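You operate a simulated robot arm through the tools that you are given. There is no shell and no other tool.

You are at the controls of a simulated robot arm. One attempt, no reset.

## Task
Torque both bolts of the laid castor, each to the figure beside it.
Fine: white wrench on the axle bolt, red wrench on the plate bolt, each till it clicks; lay both back on their mats.

It is judged by the outcome, as a careful person would: the job done as asked, and still so three seconds after it is handed in. It fails if anything else is knocked over, pushed out of place, dropped, spilled or broken.

## Robot
A 6-joint arm with a two-finger gripper, fixed in place. Base frame: the origin is at the foot of the arm, x ahead of it, y to its left, z up; the work surface is at about z = 0.8. Readings come in m, degrees, newtons and seconds.
With the tool pointing down near the work surface it reaches from about 0.1 to 0.7 m from the base axis. Its first joint turns from -66.0 to 66.0 degrees. Payload 2.45 kg.
The tool frame sits at the grasp point between the pads (the TCP): z along the fingers, y along the line on which they close. The tips reach 0.03 m beyond it. The gripper opens to 0.106 m. The gripper's body begins 0.079 m behind the TCP.
Orientation is that of the tool frame in the base frame, as a unit quaternion [w, x, y, z]. With the fingers straight down and closing along the base's y, the tool's x points along the base's -x, its y along +y and its z along -z.

## Interface
- The arm moves only by the tool move_arm. Its argument "motion" is a list of rows, each an object of numbers (a shift or turn left out is 0, a gripper value left out holds the last): "dx", "dy", "dz": the shift along the tool's x, y, z in units of 150 mm (1.0 is 150 mm); "rx", "ry", "rz": the turn, a rotation vector about the tool's x, y, z in units of 60 degrees (1.0 is 60 degrees); "gripper": the finger opening in m, from 0 to 0.106. In form: [{"dx": .., "dy": .., "dz": .., "rx": .., "ry": .., "rz": .., "gripper": ..}, ...]. A call has 1 to 20 rows; each row is the pose to reach, as a shift and turn from the pose commanded when the call began, along the tool's axes at that moment. A call with a number of a shift or a turn outside -1 to 1 is refused whole. A row lasts 0.2 s, in which the tool goes at most 0.05 m and 8.6 degrees; a call with a longer step from one row to the next is refused whole, and so is a gripper value outside its range. Where a pose cannot be reached the arm comes as near as it can. A force on the tool above 40 N (or 10 N above the force at the start of the call, whichever is more), or a blocked arm, ends the call early, and 0.2 s more pass. Each finger travels about 0.153 m/s and halts on what it meets, pressing with about 27 N; the grip force reading is that of the motor and also rises with nothing between the fingers. The clock runs only during rows and for 0.2 s after the last one: add rows that repeat a pose to give the fingers time. It gives the time, the measured TCP pose, the force on the tool (base axes), the opening and the grip force at its end, in the units of the frame above (readings bear some noise), with the torque about the TCP (base axes, N m) and any sound that the robot's microphone picked up.
- Cameras (640 x 400 px; columns grow to the right, rows downward): "scene" is fixed at [0.0485, 0.4264, 1.396]; the picture's right is [-0.81, -0.59, 0.00], its down [-0.43, 0.59, -0.68] and it looks along [0.40, -0.55, -0.73] (base axes); focal length 336 px, centre (320, 200). "wrist" rides on the gripper at [0.076, -0.002, -0.106] in the tool frame; the picture's right is [0.02, 1.00, 0.00], its down [-0.78, 0.02, -0.62] and it looks along [-0.62, 0.01, 0.78] (tool axes); focal length 247 px, centre (320, 200). There is no depth. A picture from a camera that has moved, and an enlarged one, comes with that camera's place and axes in the base frame and with its lens. The place of the scene camera against the robot may be out by one fixed shift of up to 0.018 m in any direction.
- snapshot(camera): a new picture of that camera. It takes no simulated time.
- close_up(camera, box): a new picture of the part [left, top, right, bottom] of that camera's present view, enlarged. It takes no simulated time.
- close_job(): hands the job in; it is judged then, once.

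Places have to be worked out from the pictures, the camera data and where the tool is seen. Open the gripper and draw the arm clear of the work before you hand the job in, unless the task says otherwise.

The tools are called after "Request:" by a JSON object that holds its "name" and its "arguments". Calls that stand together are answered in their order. move_arm: Moves the arm, as the interface text tells. Its arguments: {"type":"object","properties":{"motion":{"type":"array"}},"required":["motion"]} The other tools are called the same way: snapshot (camera) takes a picture; close_up (camera, box) takes an enlarged picture of a part of a camera's view; close_job () hands the job in.

At the start:

```text
t: 0.0
tcp_pos: [0.2953, 0.1251, 1.0809]
ee_rot: [0.0, 0.0, 1.0, 0.001]
force: [-0.2, 0.1, 0.3]
wrist_torque: [-0.02, 0.02, 0.01]
finger_gap: 0.1061
finger_force: 0.0
```

scene: 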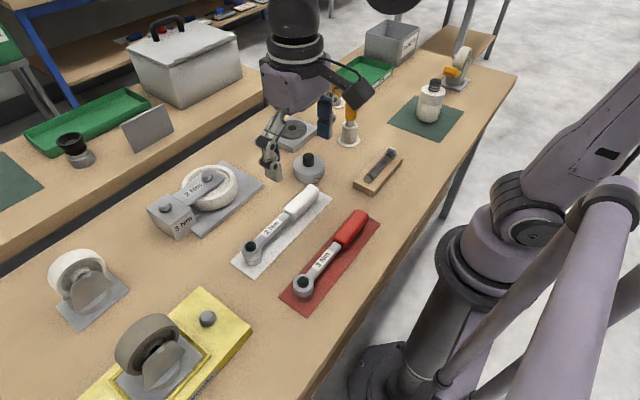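
wrist: 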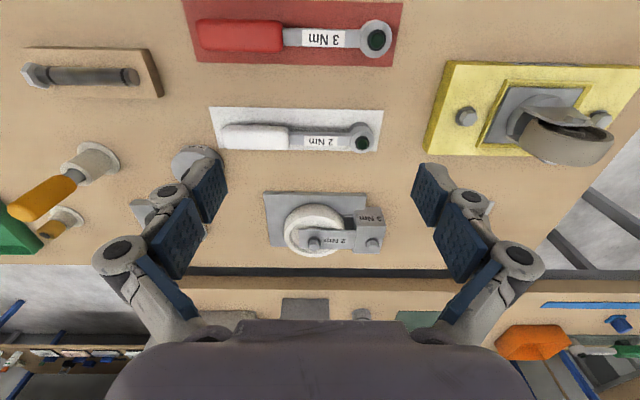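

I'll look closely at the castor, the wrenches and the figures before moving anything.

Request:
{"name": "close_up", "arguments": {"camera": "scene", "box": [130, 140, 290, 240]}}

Request:
{"name": "close_up", "arguments": {"camera": "scene", "box": [220, 170, 400, 310]}}

Request:
{"name": "close_up", "arguments": {"camera": "wrist", "box": [240, 170, 420, 280]}}

Request:
{"name": "close_up", "arguments": {"camera": "wrist", "box": [180, 0, 420, 160]}}

```text
4.00 times, centred on (210, 190) of scene
camera zoom: at [0.0485, 0.4264, 1.396], right [-0.81, -0.59, 0.0], down [-0.43, 0.59, -0.68], along [0.4, -0.55, -0.73], focal length 1342 px, centre (760, 240)
```

zoom: 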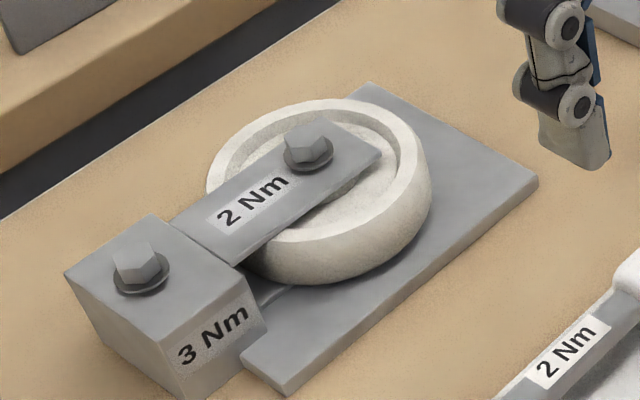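

```text
2.86 times, centred on (310, 240) of scene
camera zoom: at [0.0485, 0.4264, 1.396], right [-0.81, -0.59, 0.0], down [-0.43, 0.59, -0.68], along [0.4, -0.55, -0.73], focal length 958 px, centre (349, 86)
```

zoom: 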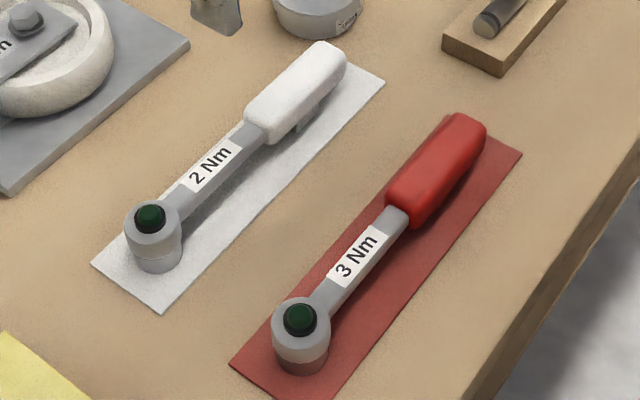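

```text
3.56 times, centred on (330, 225) of wrist
camera zoom: at [0.2166, 0.1216, 1.1861], right [-0.02, 1.0, 0.0], down [0.78, 0.02, 0.62], along [0.62, 0.02, -0.78], focal length 878 px, centre (284, 111)
```

zoom: 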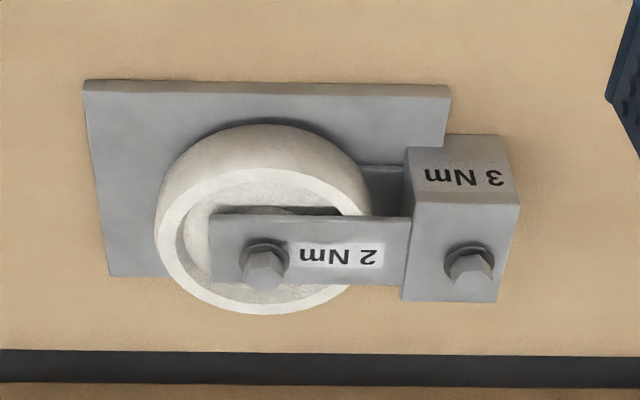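

```text
2.50 times, centred on (300, 80) of wrist
camera zoom: at [0.2166, 0.1216, 1.1861], right [-0.02, 1.0, 0.0], down [0.78, 0.02, 0.62], along [0.62, 0.02, -0.78], focal length 617 px, centre (370, 500)
```

zoom: 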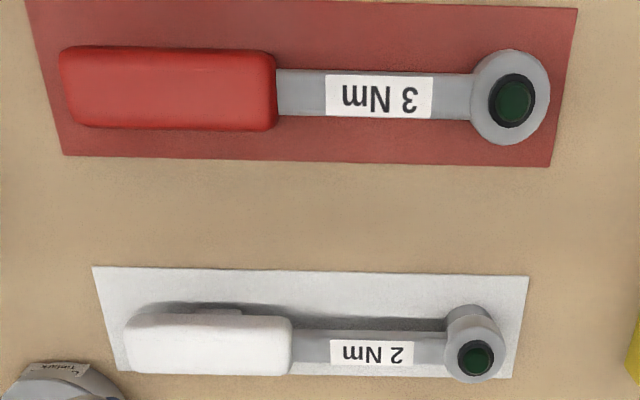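

The axle bolt carries "2 Nm" and the plate bolt "3 Nm". They match the white and red wrenches. I'll draw back towards the base to get a better wrist view of the wrenches and triangulate them.

Request:
{"name": "move_arm", "arguments": {"motion": [{"dx": 0.2, "dy": -0.1}, {"dx": 0.4, "dy": -0.2}, {"dx": 0.6, "dy": -0.3}, {"dx": 0.6, "dy": -0.3}]}}

```text
t: 1.0
tcp_pos: [0.2047, 0.0789, 1.0829]
ee_rot: [0.0, 0.0, 1.0, 0.001]
force: [0.1, 0.3, 0.4]
wrist_torque: [0.03, 0.0, -0.01]
finger_gap: 0.1062
finger_force: 0.1
```

I'll look from this position to get the wrenches' geometry.

Request:
{"name": "snapshot", "arguments": {"camera": "wrist"}}

Request:
{"name": "close_up", "arguments": {"camera": "wrist", "box": [200, 60, 440, 210]}}

Request:
{"name": "close_up", "arguments": {"camera": "wrist", "box": [280, 200, 440, 300]}}

```text
taken
camera wrist: at [0.1269, 0.0757, 1.1874], right [-0.02, 1.0, 0.0], down [0.78, 0.02, 0.62], along [0.62, 0.02, -0.78], focal length 247 px, centre (320, 200)
```

wrist: 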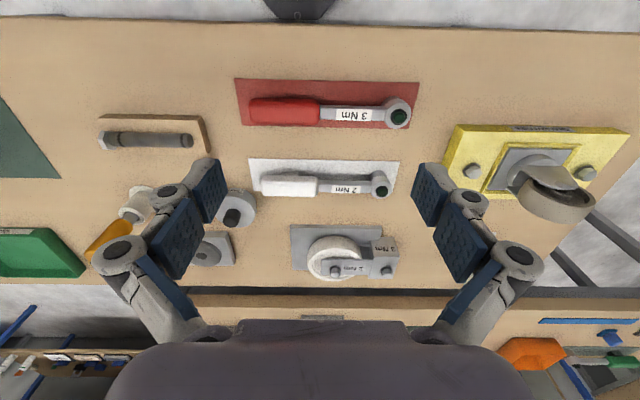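

```text
2.67 times, centred on (320, 135) of wrist
camera zoom: at [0.1269, 0.0757, 1.1874], right [-0.02, 1.0, 0.0], down [0.78, 0.02, 0.62], along [0.62, 0.02, -0.78], focal length 659 px, centre (320, 373)
```

zoom: 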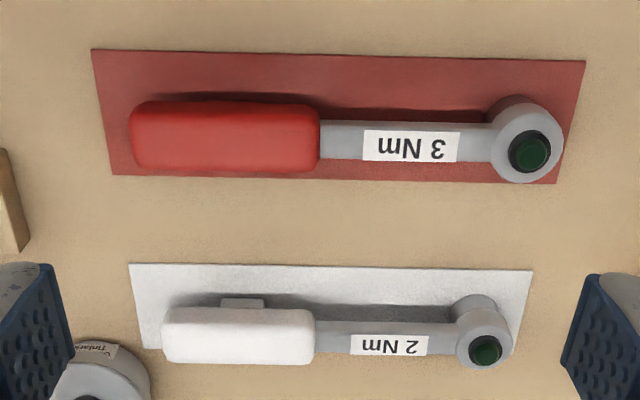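

```text
4.00 times, centred on (360, 250) of wrist
camera zoom: at [0.1269, 0.0757, 1.1874], right [-0.02, 1.0, 0.0], down [0.78, 0.02, 0.62], along [0.62, 0.02, -0.78], focal length 988 px, centre (160, 0)
```

zoom: 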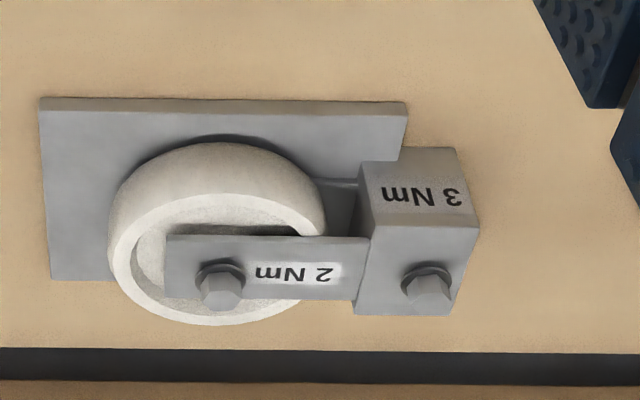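

Both wrenches lie with their heads towards +y and their sockets down. The white head is at about (0.381, 0.191) with its top near z 0.84. Next I'll move in for a close view of the two bolt heads and how their hexes are turned.

Request:
{"name": "move_arm", "arguments": {"motion": [{"dx": -0.28, "dy": 0.12, "dz": 0.1}, {"dx": -0.56, "dy": 0.24, "dz": 0.2}, {"dx": -0.8, "dy": 0.36, "dz": 0.3}, {"dx": -1.0, "dy": 0.48, "dz": 0.4}, {"dx": -1.0, "dy": 0.6, "dz": 0.5}, {"dx": -1.0, "dy": 0.6, "dz": 0.5}]}}

Request:
{"name": "snapshot", "arguments": {"camera": "wrist"}}

```text
t: 2.4
tcp_pos: [0.3531, 0.1685, 1.0053]
ee_rot: [0.0, 0.001, 1.0, 0.001]
force: [-0.8, 0.8, 0.5]
wrist_torque: [0.0, 0.01, -0.01]
finger_gap: 0.106
finger_force: 0.0
```

```text
taken
camera wrist: at [0.2751, 0.1654, 1.1094], right [-0.02, 1.0, 0.0], down [0.78, 0.02, 0.62], along [0.62, 0.02, -0.78], focal length 247 px, centre (320, 200)
```

wrist: 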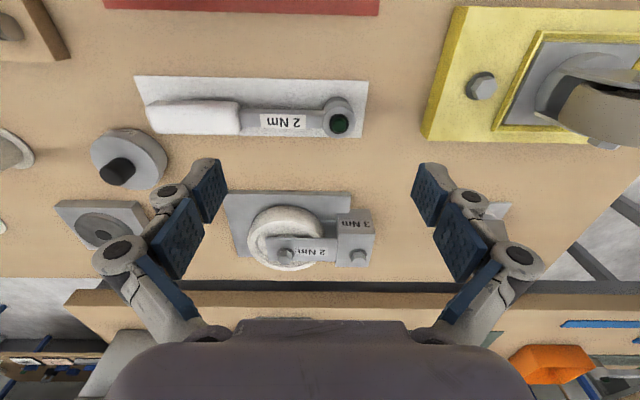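

The castor is in the middle of the view. I'll move further forward for a closer look at the bolts, staying well above everything.

Request:
{"name": "move_arm", "arguments": {"motion": [{"dx": -0.25, "dz": 0.05}, {"dx": -0.5, "dz": 0.1}, {"dx": -0.7, "dz": 0.15}, {"dx": -0.7, "dz": 0.15}]}}

Request:
{"name": "snapshot", "arguments": {"camera": "wrist"}}

Request:
{"name": "close_up", "arguments": {"camera": "wrist", "box": [240, 100, 400, 200]}}

```text
t: 3.4
tcp_pos: [0.4617, 0.166, 0.9838]
ee_rot: [0.0, 0.0, 1.0, 0.001]
force: [0.1, 0.6, 0.8]
wrist_torque: [-0.01, 0.0, -0.01]
finger_gap: 0.106
finger_force: 0.0
```

```text
taken
camera wrist: at [0.3835, 0.1641, 1.0882], right [-0.02, 1.0, 0.0], down [0.78, 0.02, 0.62], along [0.62, 0.02, -0.78], focal length 247 px, centre (320, 200)
```

wrist: 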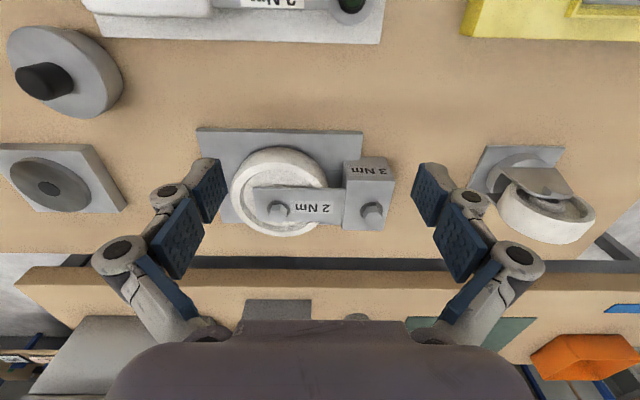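

```text
4.00 times, centred on (320, 150) of wrist
camera zoom: at [0.3835, 0.1641, 1.0882], right [-0.02, 1.0, 0.0], down [0.78, 0.02, 0.62], along [0.62, 0.02, -0.78], focal length 988 px, centre (320, 400)
```

zoom: 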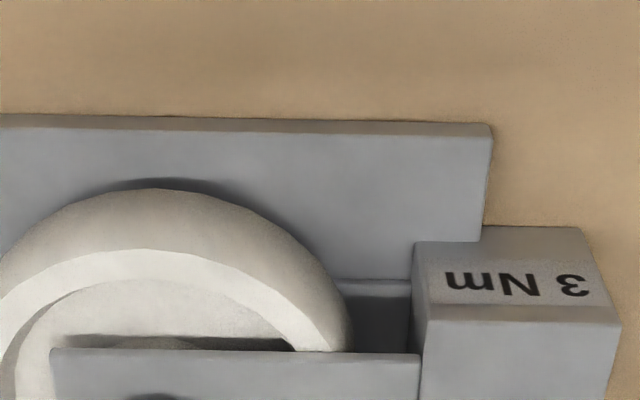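

Request:
{"name": "close_up", "arguments": {"camera": "wrist", "box": [250, 170, 410, 250]}}

Request:
{"name": "close_up", "arguments": {"camera": "wrist", "box": [260, 190, 300, 230]}}

Request:
{"name": "close_up", "arguments": {"camera": "wrist", "box": [350, 190, 390, 230]}}

```text
4.00 times, centred on (330, 210) of wrist
camera zoom: at [0.3835, 0.1641, 1.0882], right [-0.02, 1.0, 0.0], down [0.78, 0.02, 0.62], along [0.62, 0.02, -0.78], focal length 988 px, centre (280, 160)
```

zoom: 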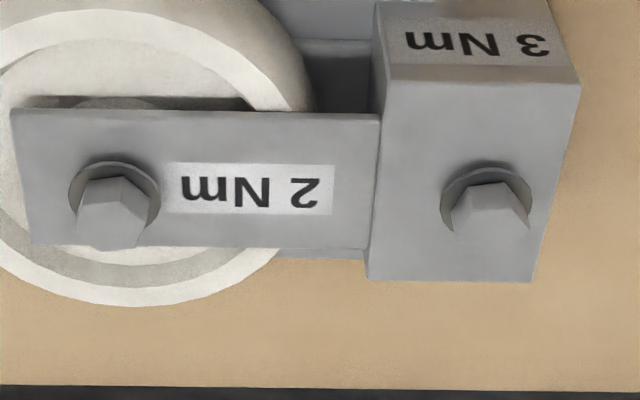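

```text
10.00 times, centred on (280, 210) of wrist
camera zoom: at [0.3835, 0.1641, 1.0882], right [-0.02, 1.0, 0.0], down [0.78, 0.02, 0.62], along [0.62, 0.02, -0.78], focal length 2470 px, centre (720, 100)
```

zoom: 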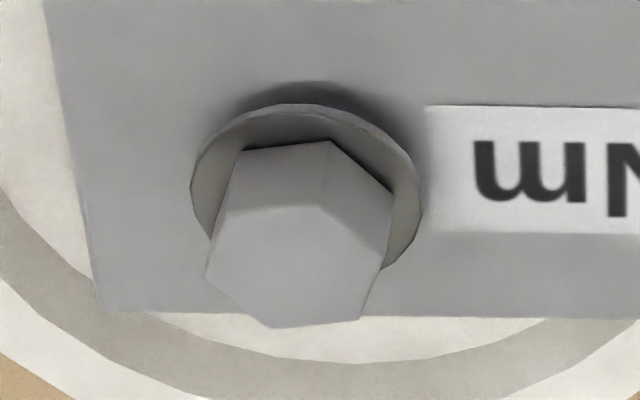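

```text
10.00 times, centred on (370, 210) of wrist
camera zoom: at [0.3835, 0.1641, 1.0882], right [-0.02, 1.0, 0.0], down [0.78, 0.02, 0.62], along [0.62, 0.02, -0.78], focal length 2470 px, centre (-180, 100)
```

zoom: 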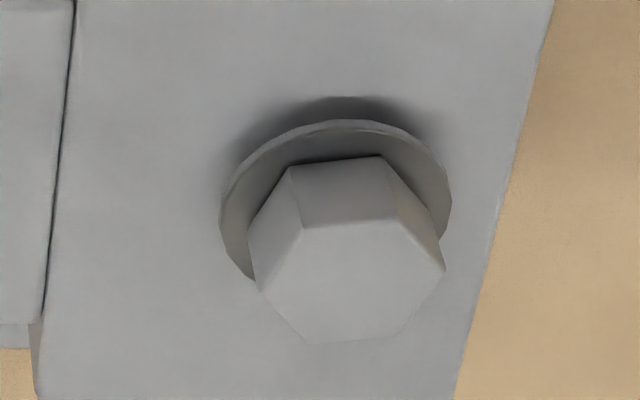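

Both hex heads are about 24 mm across corners. Combining the views, the axle bolt top is near (0.597, 0.117, 0.85) and the plate bolt near (0.597, 0.239). I'll go above the white wrench's handle and turn the gripper 90° so the fingers close across it and the camera faces the wrench head.

Request:
{"name": "move_arm", "arguments": {"motion": [{"dx": 0.08, "dy": -0.1, "dz": -0.03, "rz": -0.14}, {"dx": 0.16, "dy": -0.2, "dz": -0.06, "rz": -0.28}, {"dx": 0.24, "dy": -0.3, "dz": -0.1, "rz": -0.42}, {"dx": 0.32, "dy": -0.4, "dz": -0.1, "rz": -0.56}, {"dx": 0.4, "dy": -0.5, "dz": -0.1, "rz": -0.7}, {"dx": 0.5, "dy": -0.6, "dz": -0.1, "rz": -0.84}, {"dx": 0.567, "dy": -0.667, "dz": -0.1, "rz": -0.98}, {"dx": 0.567, "dy": -0.667, "dz": -0.1, "rz": -1.0}]}}

Request:
{"name": "move_arm", "arguments": {"motion": [{"rz": -0.14}, {"rz": -0.28}, {"rz": -0.42}, {"rz": -0.5}, {"rz": -0.5}]}}

Request:
{"name": "snapshot", "arguments": {"camera": "wrist"}}

Request:
{"name": "snapshot", "arguments": {"camera": "scene"}}

```text
t: 5.2
tcp_pos: [0.3751, 0.0684, 0.9981]
ee_rot: [0.0, -0.5, 0.866, 0.0]
force: [-0.4, 0.7, 0.0]
wrist_torque: [0.0, 0.0, -0.02]
finger_gap: 0.106
finger_force: 0.2
```

```text
t: 6.4
tcp_pos: [0.3747, 0.0695, 0.999]
ee_rot: [-0.001, 0.708, -0.706, 0.0]
force: [-0.3, 0.4, 1.1]
wrist_torque: [-0.03, 0.0, 0.02]
finger_gap: 0.1058
finger_force: 0.1
```

```text
taken
camera wrist: at [0.3751, -0.0084, 1.1039], right [-1.0, -0.02, 0.0], down [-0.02, 0.78, 0.62], along [-0.01, 0.62, -0.78], focal length 247 px, centre (320, 200)
```

wrist: 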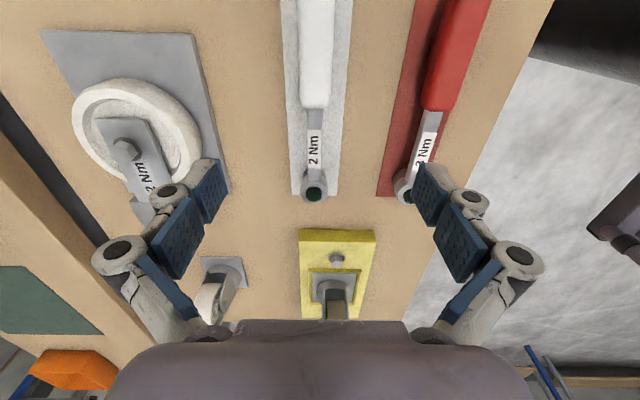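

```text
taken
```

scene: 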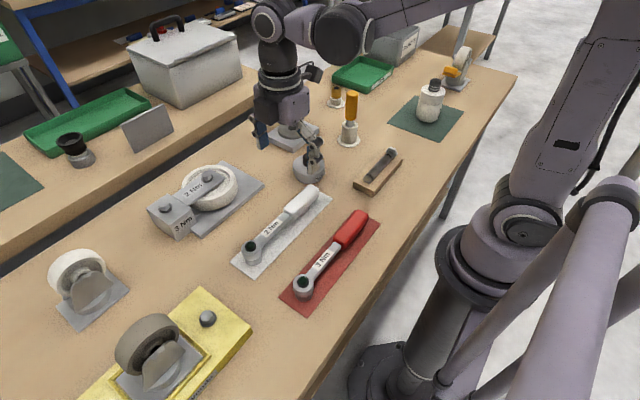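

The wrench axis runs nearly along the image column. I'll zoom in to measure its centreline.

Request:
{"name": "close_up", "arguments": {"camera": "wrist", "box": [260, 0, 380, 210]}}

Request:
{"name": "close_up", "arguments": {"camera": "scene", "box": [230, 170, 340, 275]}}

```text
1.90 times, centred on (320, 105) of wrist
camera zoom: at [0.3751, -0.0084, 1.1039], right [-1.0, -0.02, 0.0], down [-0.02, 0.78, 0.62], along [-0.01, 0.62, -0.78], focal length 470 px, centre (320, 381)
```

zoom: 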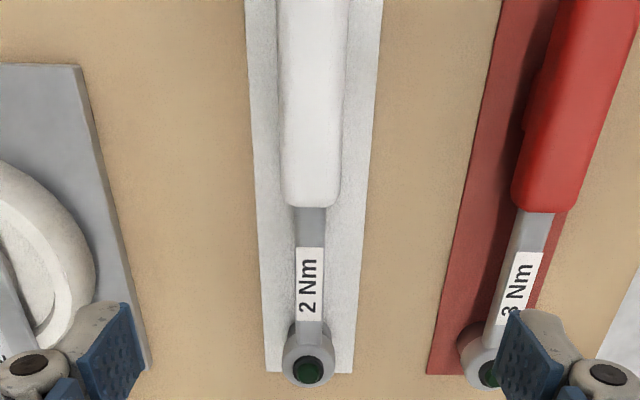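

```text
3.81 times, centred on (285, 222) of scene
camera zoom: at [0.0485, 0.4264, 1.396], right [-0.81, -0.59, 0.0], down [-0.43, 0.59, -0.68], along [0.4, -0.55, -0.73], focal length 1278 px, centre (453, 114)
```

zoom: 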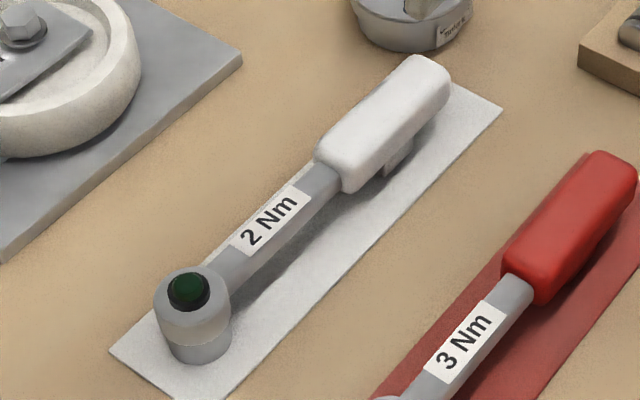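

The white wrench's axis sits at x ≈ 0.378, almost parallel to base y. The handle front ends at y ≈ 0.073 and the head is at (0.379, 0.191). I'll narrow the gripper and come down over the front part of the handle, stopping short for a check.

Request:
{"name": "move_arm", "arguments": {"motion": [{"dx": 0.0533, "dy": -0.0233, "dz": 0.0, "gripper": 0.07}, {"dx": 0.0533, "dy": -0.0233, "dz": 0.2, "gripper": 0.07}, {"dx": 0.0533, "dy": -0.0233, "dz": 0.4}, {"dx": 0.0533, "dy": -0.0233, "dz": 0.6}, {"dx": 0.0533, "dy": -0.0233, "dz": 0.8}, {"dx": 0.0533, "dy": -0.0233, "dz": 0.8}]}}

Request:
{"name": "snapshot", "arguments": {"camera": "wrist"}}

Request:
{"name": "close_up", "arguments": {"camera": "scene", "box": [220, 120, 400, 280]}}

```text
t: 7.8
tcp_pos: [0.3744, 0.06, 0.8779]
ee_rot: [0.001, -0.707, 0.707, 0.0]
force: [-0.2, 0.1, 0.7]
wrist_torque: [0.04, 0.02, 0.03]
finger_gap: 0.07
finger_force: 0.0
```

```text
taken
camera wrist: at [0.3747, -0.0176, 0.9826], right [-1.0, -0.02, 0.0], down [-0.02, 0.78, 0.62], along [-0.01, 0.62, -0.78], focal length 247 px, centre (320, 200)
```

wrist: 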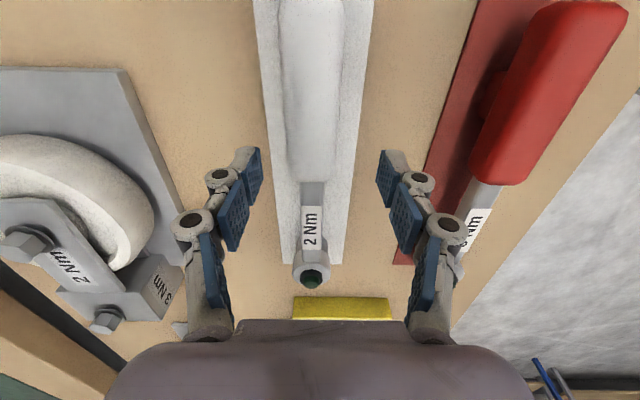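

```text
2.50 times, centred on (310, 200) of scene
camera zoom: at [0.0485, 0.4264, 1.396], right [-0.81, -0.59, 0.0], down [-0.43, 0.59, -0.68], along [0.4, -0.55, -0.73], focal length 839 px, centre (345, 200)
```

zoom: 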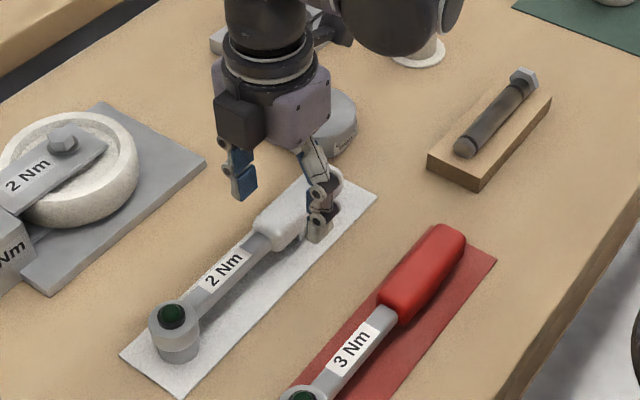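

The fingers straddle the handle at y ≈ 0.06, but the handle centre is about 5–6 mm further along +x than the finger midpoint. I'll shift sideways and lower to z ≈ 0.84.

Request:
{"name": "move_arm", "arguments": {"motion": [{"dy": -0.036}, {"dy": -0.036, "dz": 0.13}, {"dy": -0.036, "dz": 0.25}, {"dy": -0.036, "dz": 0.25}]}}

Request:
{"name": "snapshot", "arguments": {"camera": "wrist"}}

Request:
{"name": "close_up", "arguments": {"camera": "scene", "box": [240, 150, 340, 220]}}

```text
t: 8.8
tcp_pos: [0.3836, 0.0611, 0.8406]
ee_rot: [-0.001, 0.707, -0.707, -0.001]
force: [-0.2, -0.4, -0.3]
wrist_torque: [-0.01, -0.02, 0.0]
finger_gap: 0.07
finger_force: 0.1
```

```text
taken
camera wrist: at [0.3831, -0.0174, 0.9445], right [-1.0, -0.02, 0.0], down [-0.02, 0.78, 0.62], along [-0.01, 0.62, -0.78], focal length 247 px, centre (320, 200)
```

wrist: 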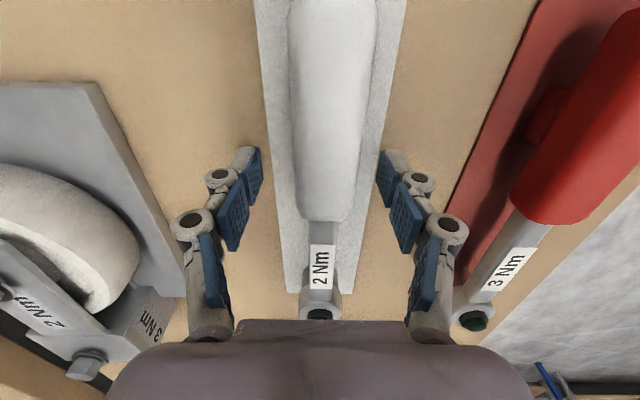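

```text
5.71 times, centred on (290, 185) of scene
camera zoom: at [0.0485, 0.4264, 1.396], right [-0.81, -0.59, 0.0], down [-0.43, 0.59, -0.68], along [0.4, -0.55, -0.73], focal length 1917 px, centre (491, 286)
```

zoom: 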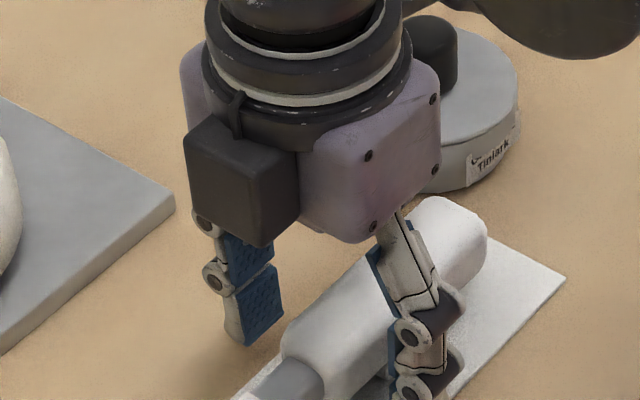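

The fingers are now about 3–4 mm too far along +x, so the arm itself has a couple of millimetres of play. I'll nudge back, then close on the handle.

Request:
{"name": "move_arm", "arguments": {"motion": [{"dy": 0.022}, {"dy": 0.022}]}}

Request:
{"name": "snapshot", "arguments": {"camera": "wrist"}}

```text
t: 9.4
tcp_pos: [0.3805, 0.0615, 0.8396]
ee_rot: [-0.001, 0.707, -0.707, -0.001]
force: [-0.1, -0.3, -0.2]
wrist_torque: [0.0, 0.0, 0.01]
finger_gap: 0.0702
finger_force: 0.1
```

```text
taken
camera wrist: at [0.3802, -0.0169, 0.9442], right [-1.0, -0.02, 0.0], down [-0.02, 0.78, 0.62], along [-0.01, 0.62, -0.78], focal length 247 px, centre (320, 200)
```

wrist: 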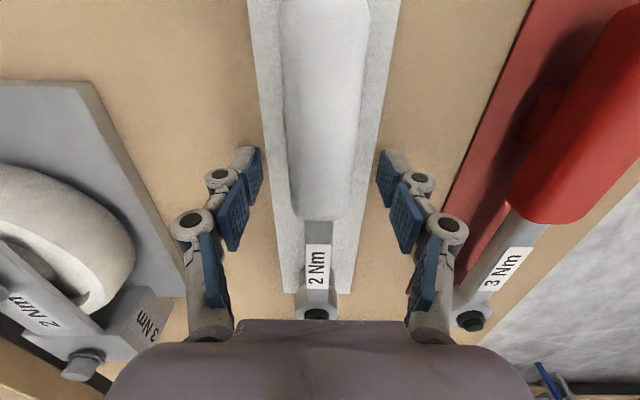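

It's centred now. I'll close the gripper on the handle.

Request:
{"name": "move_arm", "arguments": {"motion": [{"gripper": 0.02}, {"gripper": 0.0}, {"gripper": 0.0}, {"gripper": 0.0}]}}

Request:
{"name": "close_up", "arguments": {"camera": "scene", "box": [220, 140, 340, 280]}}

```text
t: 10.4
tcp_pos: [0.3807, 0.0599, 0.8401]
ee_rot: [0.0, -0.707, 0.707, 0.001]
force: [0.1, 0.8, 15.1]
wrist_torque: [-0.01, 0.01, -0.01]
finger_gap: 0.031
finger_force: 27.5
```

```text
2.86 times, centred on (280, 210) of scene
camera zoom: at [0.0483, 0.4263, 1.3961], right [-0.81, -0.59, 0.0], down [-0.43, 0.59, -0.68], along [0.4, -0.55, -0.73], focal length 958 px, centre (434, 171)
```

zoom: 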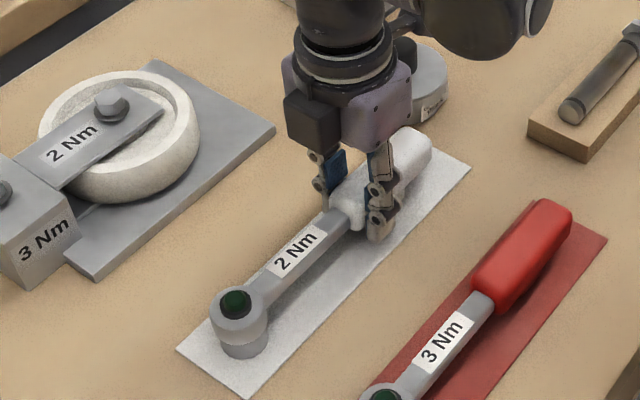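

It's gripped at 31 mm with 27 N. I'll lift a couple of centimetres and check whether the wrench stays level.

Request:
{"name": "move_arm", "arguments": {"motion": [{"dz": -0.05}, {"dz": -0.1}, {"dz": -0.15}, {"dz": -0.2}, {"dz": -0.2}]}}

Request:
{"name": "close_up", "arguments": {"camera": "scene", "box": [220, 140, 340, 280]}}

Request:
{"name": "snapshot", "arguments": {"camera": "wrist"}}

```text
t: 11.6
tcp_pos: [0.379, 0.0625, 0.8721]
ee_rot: [0.001, -0.707, 0.707, 0.001]
force: [-0.5, 0.3, -4.2]
wrist_torque: [-0.09, -0.02, 0.01]
finger_gap: 0.0311
finger_force: 27.3
```

```text
2.86 times, centred on (280, 210) of scene
camera zoom: at [0.0486, 0.4264, 1.396], right [-0.81, -0.59, 0.0], down [-0.43, 0.59, -0.68], along [0.4, -0.55, -0.73], focal length 958 px, centre (434, 171)
```

zoom: 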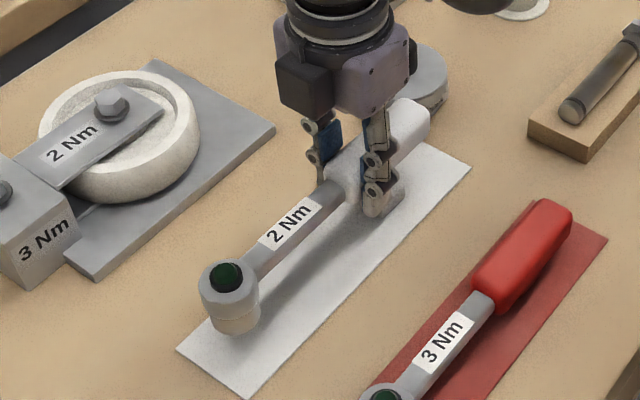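

```text
taken
camera wrist: at [0.3805, -0.0151, 0.977], right [-1.0, -0.02, 0.0], down [-0.02, 0.78, 0.62], along [-0.01, 0.62, -0.78], focal length 247 px, centre (320, 200)
```

wrist: 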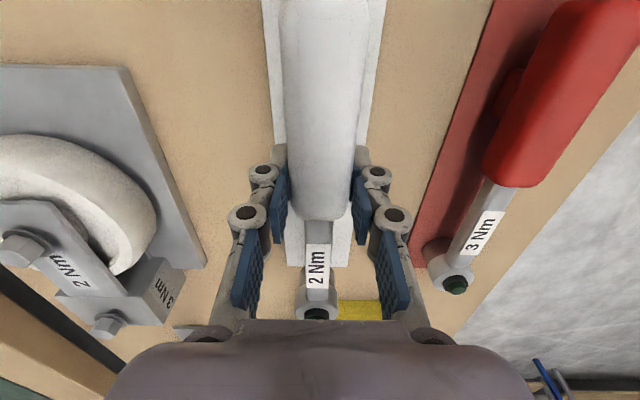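

The wrench hangs level, weighing about 4.2 N with its centre about 2 cm ahead of the grip. I'll raise it clear and carry it towards the axle bolt in small steps.

Request:
{"name": "move_arm", "arguments": {"motion": [{"dz": -0.15}, {"dz": -0.3}, {"dz": -0.47}, {"dz": -0.47, "dy": -0.15, "dx": 0.1}, {"dz": -0.47, "dy": -0.35, "dx": 0.2}, {"dz": -0.47, "dy": -0.55, "dx": 0.3}, {"dz": -0.47, "dy": -0.75, "dx": 0.4}, {"dz": -0.47, "dy": -0.9, "dx": 0.5}, {"dz": -0.47, "dy": -0.9, "dx": 0.5}]}}

Request:
{"name": "snapshot", "arguments": {"camera": "scene"}}

Request:
{"name": "snapshot", "arguments": {"camera": "wrist"}}

```text
t: 13.6
tcp_pos: [0.5164, -0.0128, 0.9388]
ee_rot: [0.0, -0.707, 0.707, 0.001]
force: [-0.5, -0.1, -3.2]
wrist_torque: [-0.05, 0.0, -0.02]
finger_gap: 0.0309
finger_force: 26.9
```

```text
taken
```

scene: 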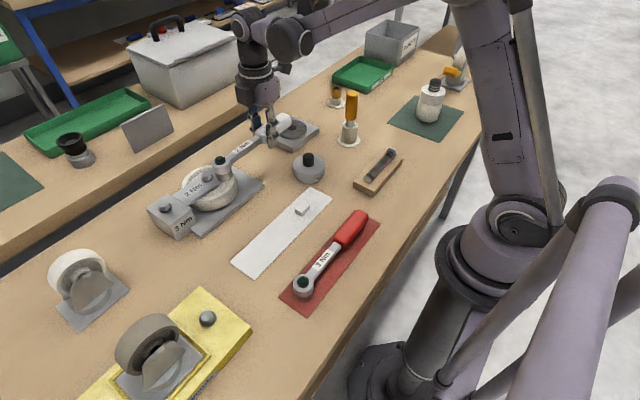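

```text
taken
camera wrist: at [0.5158, -0.091, 1.0445], right [-1.0, -0.02, 0.0], down [-0.02, 0.78, 0.62], along [-0.01, 0.62, -0.78], focal length 247 px, centre (320, 200)
```

wrist: 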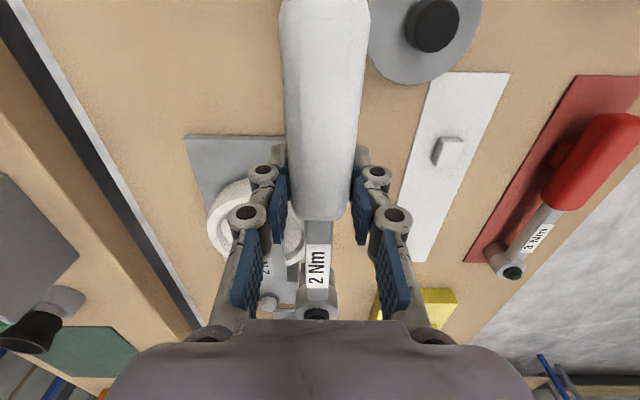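

The small support block stays on the white mat, so I'll need to lay the handle back on it later. I'll zoom the scene camera on the wrench head and the axle bolt.

Request:
{"name": "close_up", "arguments": {"camera": "scene", "box": [150, 130, 290, 230]}}

```text
4.00 times, centred on (220, 180) of scene
camera zoom: at [0.0486, 0.4263, 1.396], right [-0.81, -0.59, 0.0], down [-0.43, 0.59, -0.68], along [0.4, -0.55, -0.73], focal length 1342 px, centre (720, 280)
```

zoom: 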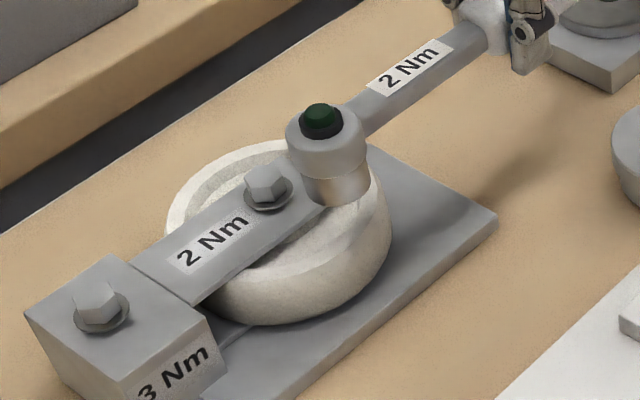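

I'll zoom harder on both to measure the offset properly.

Request:
{"name": "close_up", "arguments": {"camera": "scene", "box": [205, 160, 235, 190]}}

Request:
{"name": "close_up", "arguments": {"camera": "scene", "box": [210, 145, 255, 190]}}

Request:
{"name": "close_up", "arguments": {"camera": "wrist", "box": [240, 220, 360, 325]}}

```text
13.33 times, centred on (220, 175) of scene
camera zoom: at [0.0486, 0.4263, 1.396], right [-0.81, -0.59, 0.0], down [-0.43, 0.59, -0.68], along [0.4, -0.55, -0.73], focal length 4473 px, centre (1653, 533)
```

zoom: 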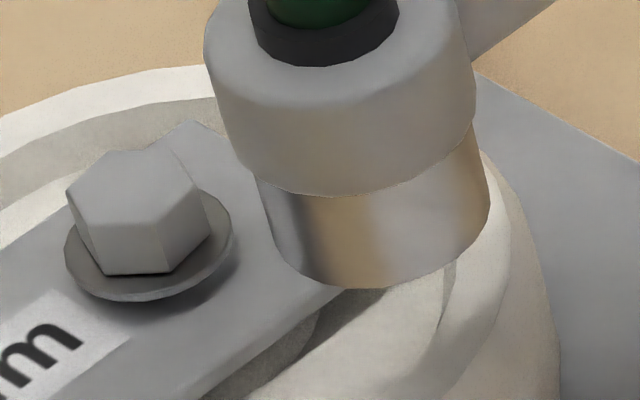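

```text
8.89 times, centred on (232, 168) of scene
camera zoom: at [0.0486, 0.4263, 1.396], right [-0.81, -0.59, 0.0], down [-0.43, 0.59, -0.68], along [0.4, -0.55, -0.73], focal length 2982 px, centre (1098, 489)
```

zoom: 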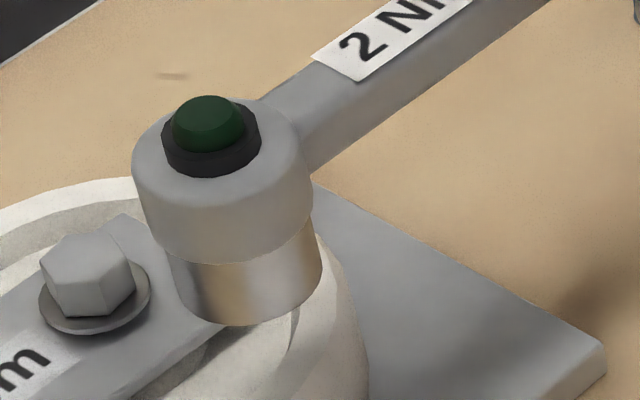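

```text
3.81 times, centred on (300, 272) of wrist
camera zoom: at [0.5158, -0.091, 1.0445], right [-1.0, -0.02, 0.0], down [-0.02, 0.78, 0.62], along [-0.01, 0.62, -0.78], focal length 941 px, centre (396, -76)
```

zoom: 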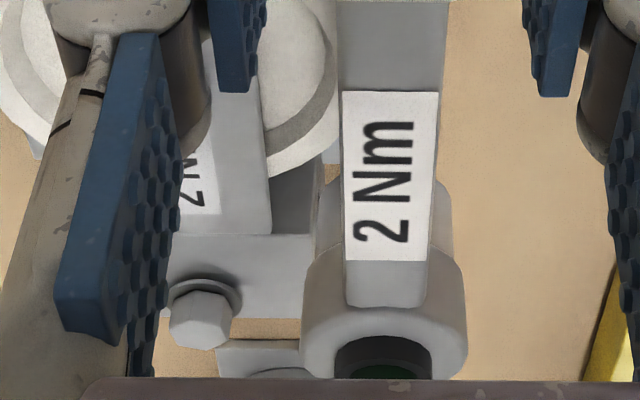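

Combining the wrist and scene views, the axle bolt top is nearer z ≈ 0.867, at about (0.586, 0.118). I'll bring the socket over it at the present height and check the alignment in the scene view before lowering.

Request:
{"name": "move_arm", "arguments": {"motion": [{"dy": -0.12}, {"dy": -0.24}, {"dy": -0.36}, {"dy": -0.47}, {"dy": -0.47}]}}

Request:
{"name": "close_up", "arguments": {"camera": "scene", "box": [190, 130, 250, 190]}}

Request:
{"name": "close_up", "arguments": {"camera": "wrist", "box": [220, 200, 400, 325]}}

```text
t: 14.8
tcp_pos: [0.5865, -0.0136, 0.9394]
ee_rot: [0.001, -0.707, 0.707, 0.001]
force: [-0.6, -0.3, -3.6]
wrist_torque: [-0.07, 0.0, 0.0]
finger_gap: 0.0309
finger_force: 26.7
```

```text
6.67 times, centred on (220, 160) of scene
camera zoom: at [0.0486, 0.4264, 1.396], right [-0.81, -0.59, 0.0], down [-0.43, 0.59, -0.68], along [0.4, -0.55, -0.73], focal length 2236 px, centre (987, 467)
```

zoom: 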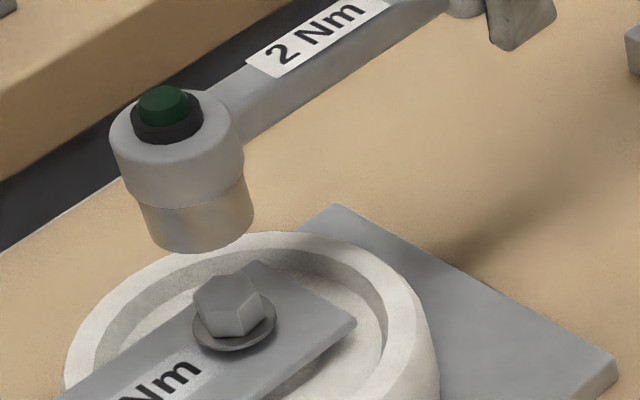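

```text
3.20 times, centred on (310, 262) of wrist
camera zoom: at [0.5863, -0.0907, 1.045], right [-1.0, -0.02, 0.0], down [-0.02, 0.78, 0.62], along [-0.01, 0.62, -0.78], focal length 790 px, centre (352, 0)
```

zoom: 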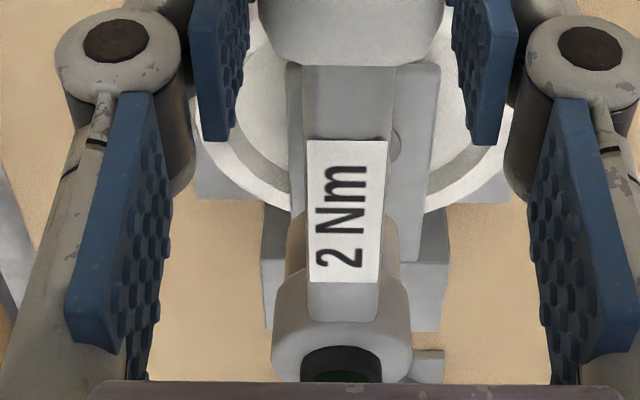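

Request:
{"name": "close_up", "arguments": {"camera": "scene", "box": [200, 150, 236, 186]}}

```text
11.11 times, centred on (218, 168) of scene
camera zoom: at [0.0486, 0.4264, 1.396], right [-0.81, -0.59, 0.0], down [-0.43, 0.59, -0.68], along [0.4, -0.55, -0.73], focal length 3727 px, centre (1453, 556)
```

zoom: 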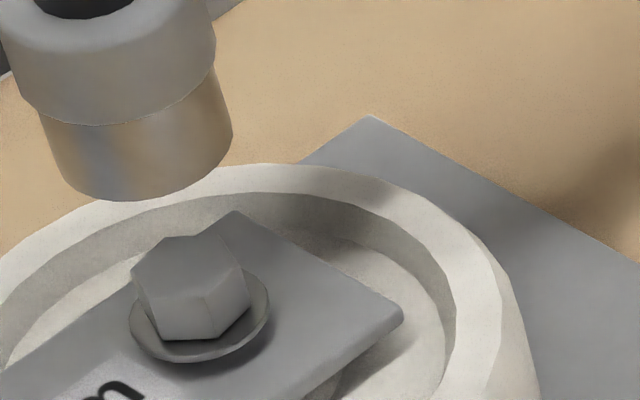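

By these numbers the socket at (0.5855, 0.117) is within about 2 mm of the bolt axis, with roughly 3 cm still to go. I'll lower it to just above the bolt head and check again at close range.

Request:
{"name": "move_arm", "arguments": {"motion": [{"dz": 0.04}, {"dz": 0.08}, {"dz": 0.12}, {"dz": 0.14}, {"dz": 0.14}]}}

Request:
{"name": "close_up", "arguments": {"camera": "scene", "box": [200, 150, 236, 186]}}

Request:
{"name": "close_up", "arguments": {"camera": "scene", "box": [180, 120, 260, 200]}}

```text
t: 16.0
tcp_pos: [0.5857, -0.0129, 0.9193]
ee_rot: [0.001, -0.707, 0.707, 0.0]
force: [0.6, -0.7, -3.5]
wrist_torque: [-0.08, 0.0, -0.02]
finger_gap: 0.0306
finger_force: 26.9
```

```text
11.11 times, centred on (218, 168) of scene
camera zoom: at [0.0486, 0.4264, 1.396], right [-0.81, -0.59, 0.0], down [-0.43, 0.59, -0.68], along [0.4, -0.55, -0.73], focal length 3727 px, centre (1453, 556)
```

zoom: 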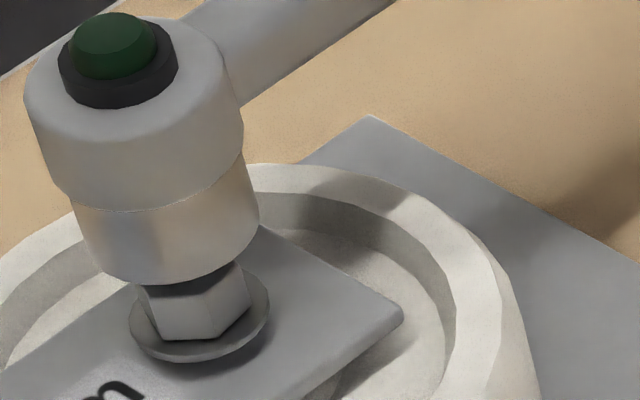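

```text
5.00 times, centred on (220, 160) of scene
camera zoom: at [0.0486, 0.4264, 1.396], right [-0.81, -0.59, 0.0], down [-0.43, 0.59, -0.68], along [0.4, -0.55, -0.73], focal length 1677 px, centre (820, 400)
```

zoom: 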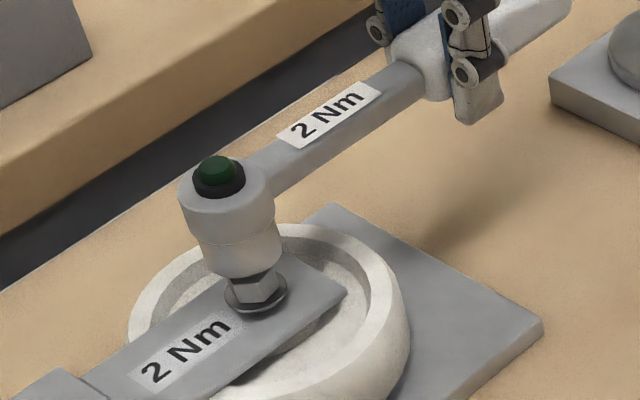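

The socket now sits directly over the bolt head along the image vertical, about 11 mm above it. I'll go down another 8 mm and recheck.

Request:
{"name": "move_arm", "arguments": {"motion": [{"dz": 0.027}, {"dz": 0.053}, {"dz": 0.053}]}}

Request:
{"name": "close_up", "arguments": {"camera": "scene", "box": [200, 150, 236, 186]}}

```text
t: 16.8
tcp_pos: [0.5843, -0.0129, 0.9116]
ee_rot: [-0.001, 0.708, -0.707, -0.001]
force: [0.5, -0.3, -3.8]
wrist_torque: [-0.08, 0.0, 0.02]
finger_gap: 0.0307
finger_force: 26.9
```

```text
11.11 times, centred on (218, 168) of scene
camera zoom: at [0.0486, 0.4264, 1.396], right [-0.81, -0.59, 0.0], down [-0.43, 0.59, -0.68], along [0.4, -0.55, -0.73], focal length 3727 px, centre (1453, 556)
```

zoom: 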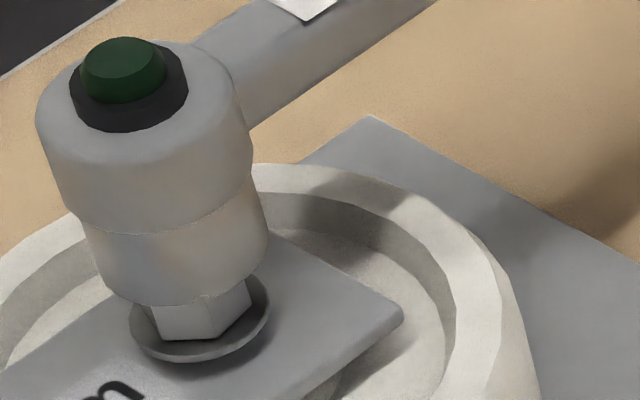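

The socket is still aligned and about 5 mm above the bolt top. I'll lower in small steps and watch the force.

Request:
{"name": "move_arm", "arguments": {"motion": [{"dz": 0.012}, {"dz": 0.024}, {"dz": 0.036}, {"dz": 0.046}, {"dz": 0.046}]}}

Request:
{"name": "close_up", "arguments": {"camera": "scene", "box": [200, 150, 236, 186]}}

```text
t: 18.0
tcp_pos: [0.5846, -0.0134, 0.9067]
ee_rot: [-0.001, 0.707, -0.707, 0.0]
force: [0.7, -3.3, 2.1]
wrist_torque: [0.66, -0.01, -0.13]
finger_gap: 0.0311
finger_force: 27.1
```

```text
11.11 times, centred on (218, 168) of scene
camera zoom: at [0.0485, 0.4263, 1.3961], right [-0.81, -0.59, 0.0], down [-0.43, 0.59, -0.68], along [0.4, -0.55, -0.73], focal length 3727 px, centre (1453, 556)
```

zoom: 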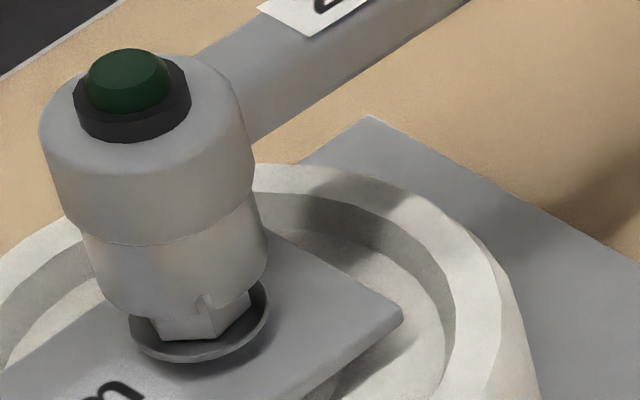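

I've got contact: about 6 N of pressing on the bolt head, at the expected height. The hexes aren't aligned yet, so I'll turn the wrench slowly clockwise about the bolt axis under light pressure until the socket drops on.

Request:
{"name": "move_arm", "arguments": {"motion": [{"dx": -0.0008, "dy": 0.0381, "rz": 0.0417}, {"dx": -0.0033, "dy": 0.0761, "rz": 0.0833}, {"dx": -0.0075, "dy": 0.114, "rz": 0.125}, {"dx": -0.0133, "dy": 0.1516, "rz": 0.1667}, {"dx": -0.0133, "dy": 0.1516, "rz": 0.1667}]}}

Request:
{"name": "close_up", "arguments": {"camera": "scene", "box": [200, 150, 236, 186]}}

```text
t: 19.2
tcp_pos: [0.5628, -0.0114, 0.9063]
ee_rot: [0.0, -0.643, 0.766, 0.0]
force: [0.3, -0.7, -2.9]
wrist_torque: [0.1, 0.0, -0.04]
finger_gap: 0.0307
finger_force: 27.3
```

```text
11.11 times, centred on (218, 168) of scene
camera zoom: at [0.0486, 0.4263, 1.3961], right [-0.81, -0.59, 0.0], down [-0.43, 0.59, -0.68], along [0.4, -0.55, -0.73], focal length 3727 px, centre (1453, 556)
```

zoom: 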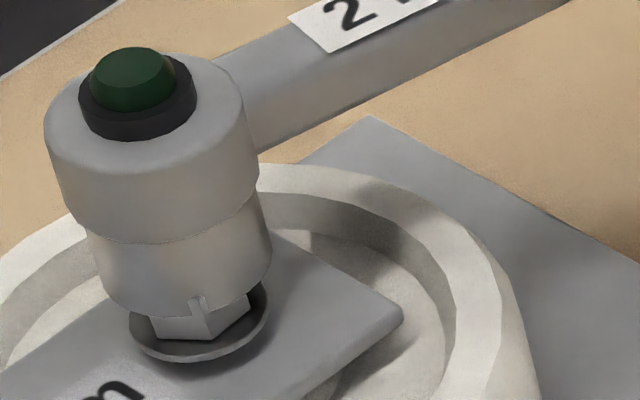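

Request:
{"name": "close_up", "arguments": {"camera": "scene", "box": [206, 172, 222, 186]}}

Request:
{"name": "close_up", "arguments": {"camera": "wrist", "box": [260, 240, 380, 325]}}

```text
16.00 times, centred on (214, 179) of scene
camera zoom: at [0.0486, 0.4263, 1.3961], right [-0.81, -0.59, 0.0], down [-0.43, 0.59, -0.68], along [0.4, -0.55, -0.73], focal length 5368 px, centre (2016, 536)
```

zoom: 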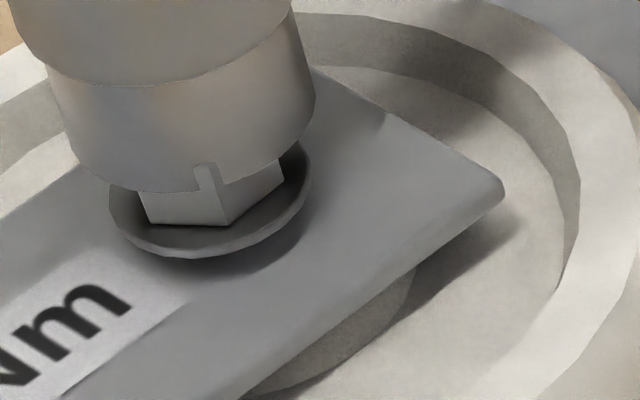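

```text
4.71 times, centred on (320, 282) of wrist
camera zoom: at [0.5498, -0.0885, 1.0099], right [-0.99, 0.15, 0.0], down [0.12, 0.77, 0.62], along [0.09, 0.62, -0.78], focal length 1162 px, centre (320, -188)
```

zoom: 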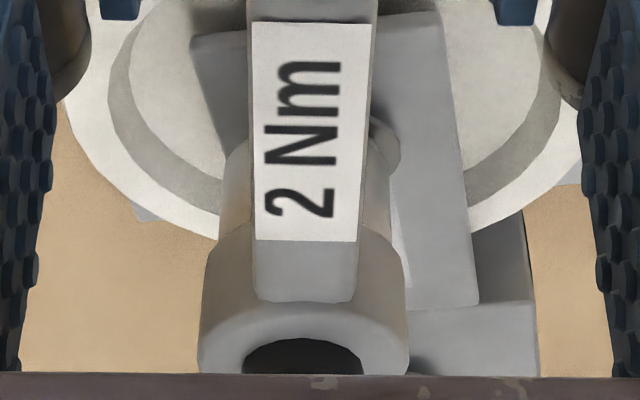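

There is a small notch in the socket rim that turns with the wrench, and it sits a little past the bolt's front corner. That suggests the hexes line up about 10–15° back the other way, so I'll turn back anticlockwise in small steps with light pressure and watch for the drop.

Request:
{"name": "move_arm", "arguments": {"motion": [{"dx": -0.0008, "dy": -0.0381, "rz": -0.0417, "dz": 0.0}, {"dx": -0.0033, "dy": -0.0761, "rz": -0.0833, "dz": 0.0}, {"dx": -0.0075, "dy": -0.114, "rz": -0.125, "dz": 0.006}, {"dx": -0.0133, "dy": -0.1516, "rz": -0.1667, "dz": 0.01}, {"dx": -0.0133, "dy": -0.1516, "rz": -0.1667, "dz": 0.01}]}}

Request:
{"name": "close_up", "arguments": {"camera": "scene", "box": [200, 150, 236, 186]}}

```text
t: 20.4
tcp_pos: [0.5848, -0.0142, 0.9039]
ee_rot: [-0.001, 0.708, -0.706, 0.0]
force: [-1.1, 1.7, 0.4]
wrist_torque: [0.53, 0.06, 0.08]
finger_gap: 0.0306
finger_force: 27.3
```

```text
11.11 times, centred on (218, 168) of scene
camera zoom: at [0.0485, 0.4264, 1.396], right [-0.81, -0.59, 0.0], down [-0.43, 0.59, -0.68], along [0.4, -0.55, -0.73], focal length 3727 px, centre (1453, 556)
```

zoom: 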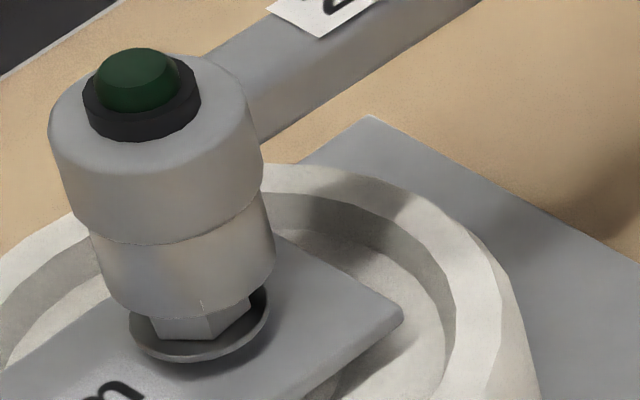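

That notch was actually the bolt's corner showing past the socket wall, which means the socket is several millimetres off in the camera's depth direction. The wrist view agrees, putting the bolt nearer x ≈ 0.579, y ≈ 0.120. I'll lift off, shift and re-check.

Request:
{"name": "move_arm", "arguments": {"motion": [{"dz": -0.04}, {"dz": -0.08}, {"dz": -0.1}, {"dz": -0.1, "dx": -0.02, "dy": 0.035}, {"dz": -0.1, "dx": -0.02, "dy": 0.035}]}}

Request:
{"name": "close_up", "arguments": {"camera": "scene", "box": [200, 150, 236, 186]}}

Request:
{"name": "close_up", "arguments": {"camera": "wrist", "box": [260, 240, 380, 325]}}

```text
t: 21.6
tcp_pos: [0.581, -0.0088, 0.919]
ee_rot: [0.0, 0.708, -0.707, -0.001]
force: [-0.2, -0.2, -3.9]
wrist_torque: [-0.08, -0.04, 0.02]
finger_gap: 0.0307
finger_force: 27.1
```

```text
11.11 times, centred on (218, 168) of scene
camera zoom: at [0.0486, 0.4264, 1.396], right [-0.81, -0.59, 0.0], down [-0.43, 0.59, -0.68], along [0.4, -0.55, -0.73], focal length 3727 px, centre (1453, 556)
```

zoom: 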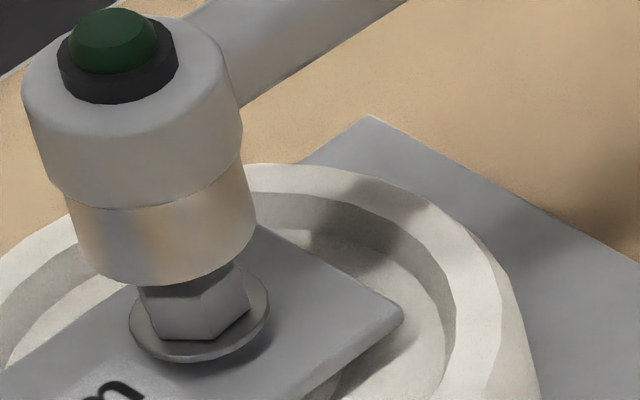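

```text
4.71 times, centred on (320, 282) of wrist
camera zoom: at [0.58, -0.0867, 1.0245], right [-1.0, -0.02, 0.0], down [-0.02, 0.78, 0.62], along [-0.01, 0.62, -0.78], focal length 1162 px, centre (320, -188)
```

zoom: 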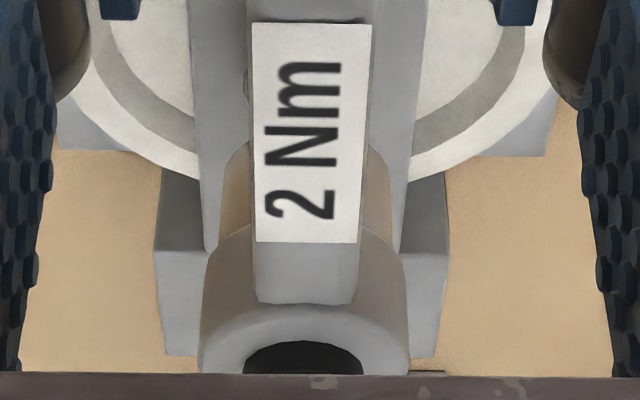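

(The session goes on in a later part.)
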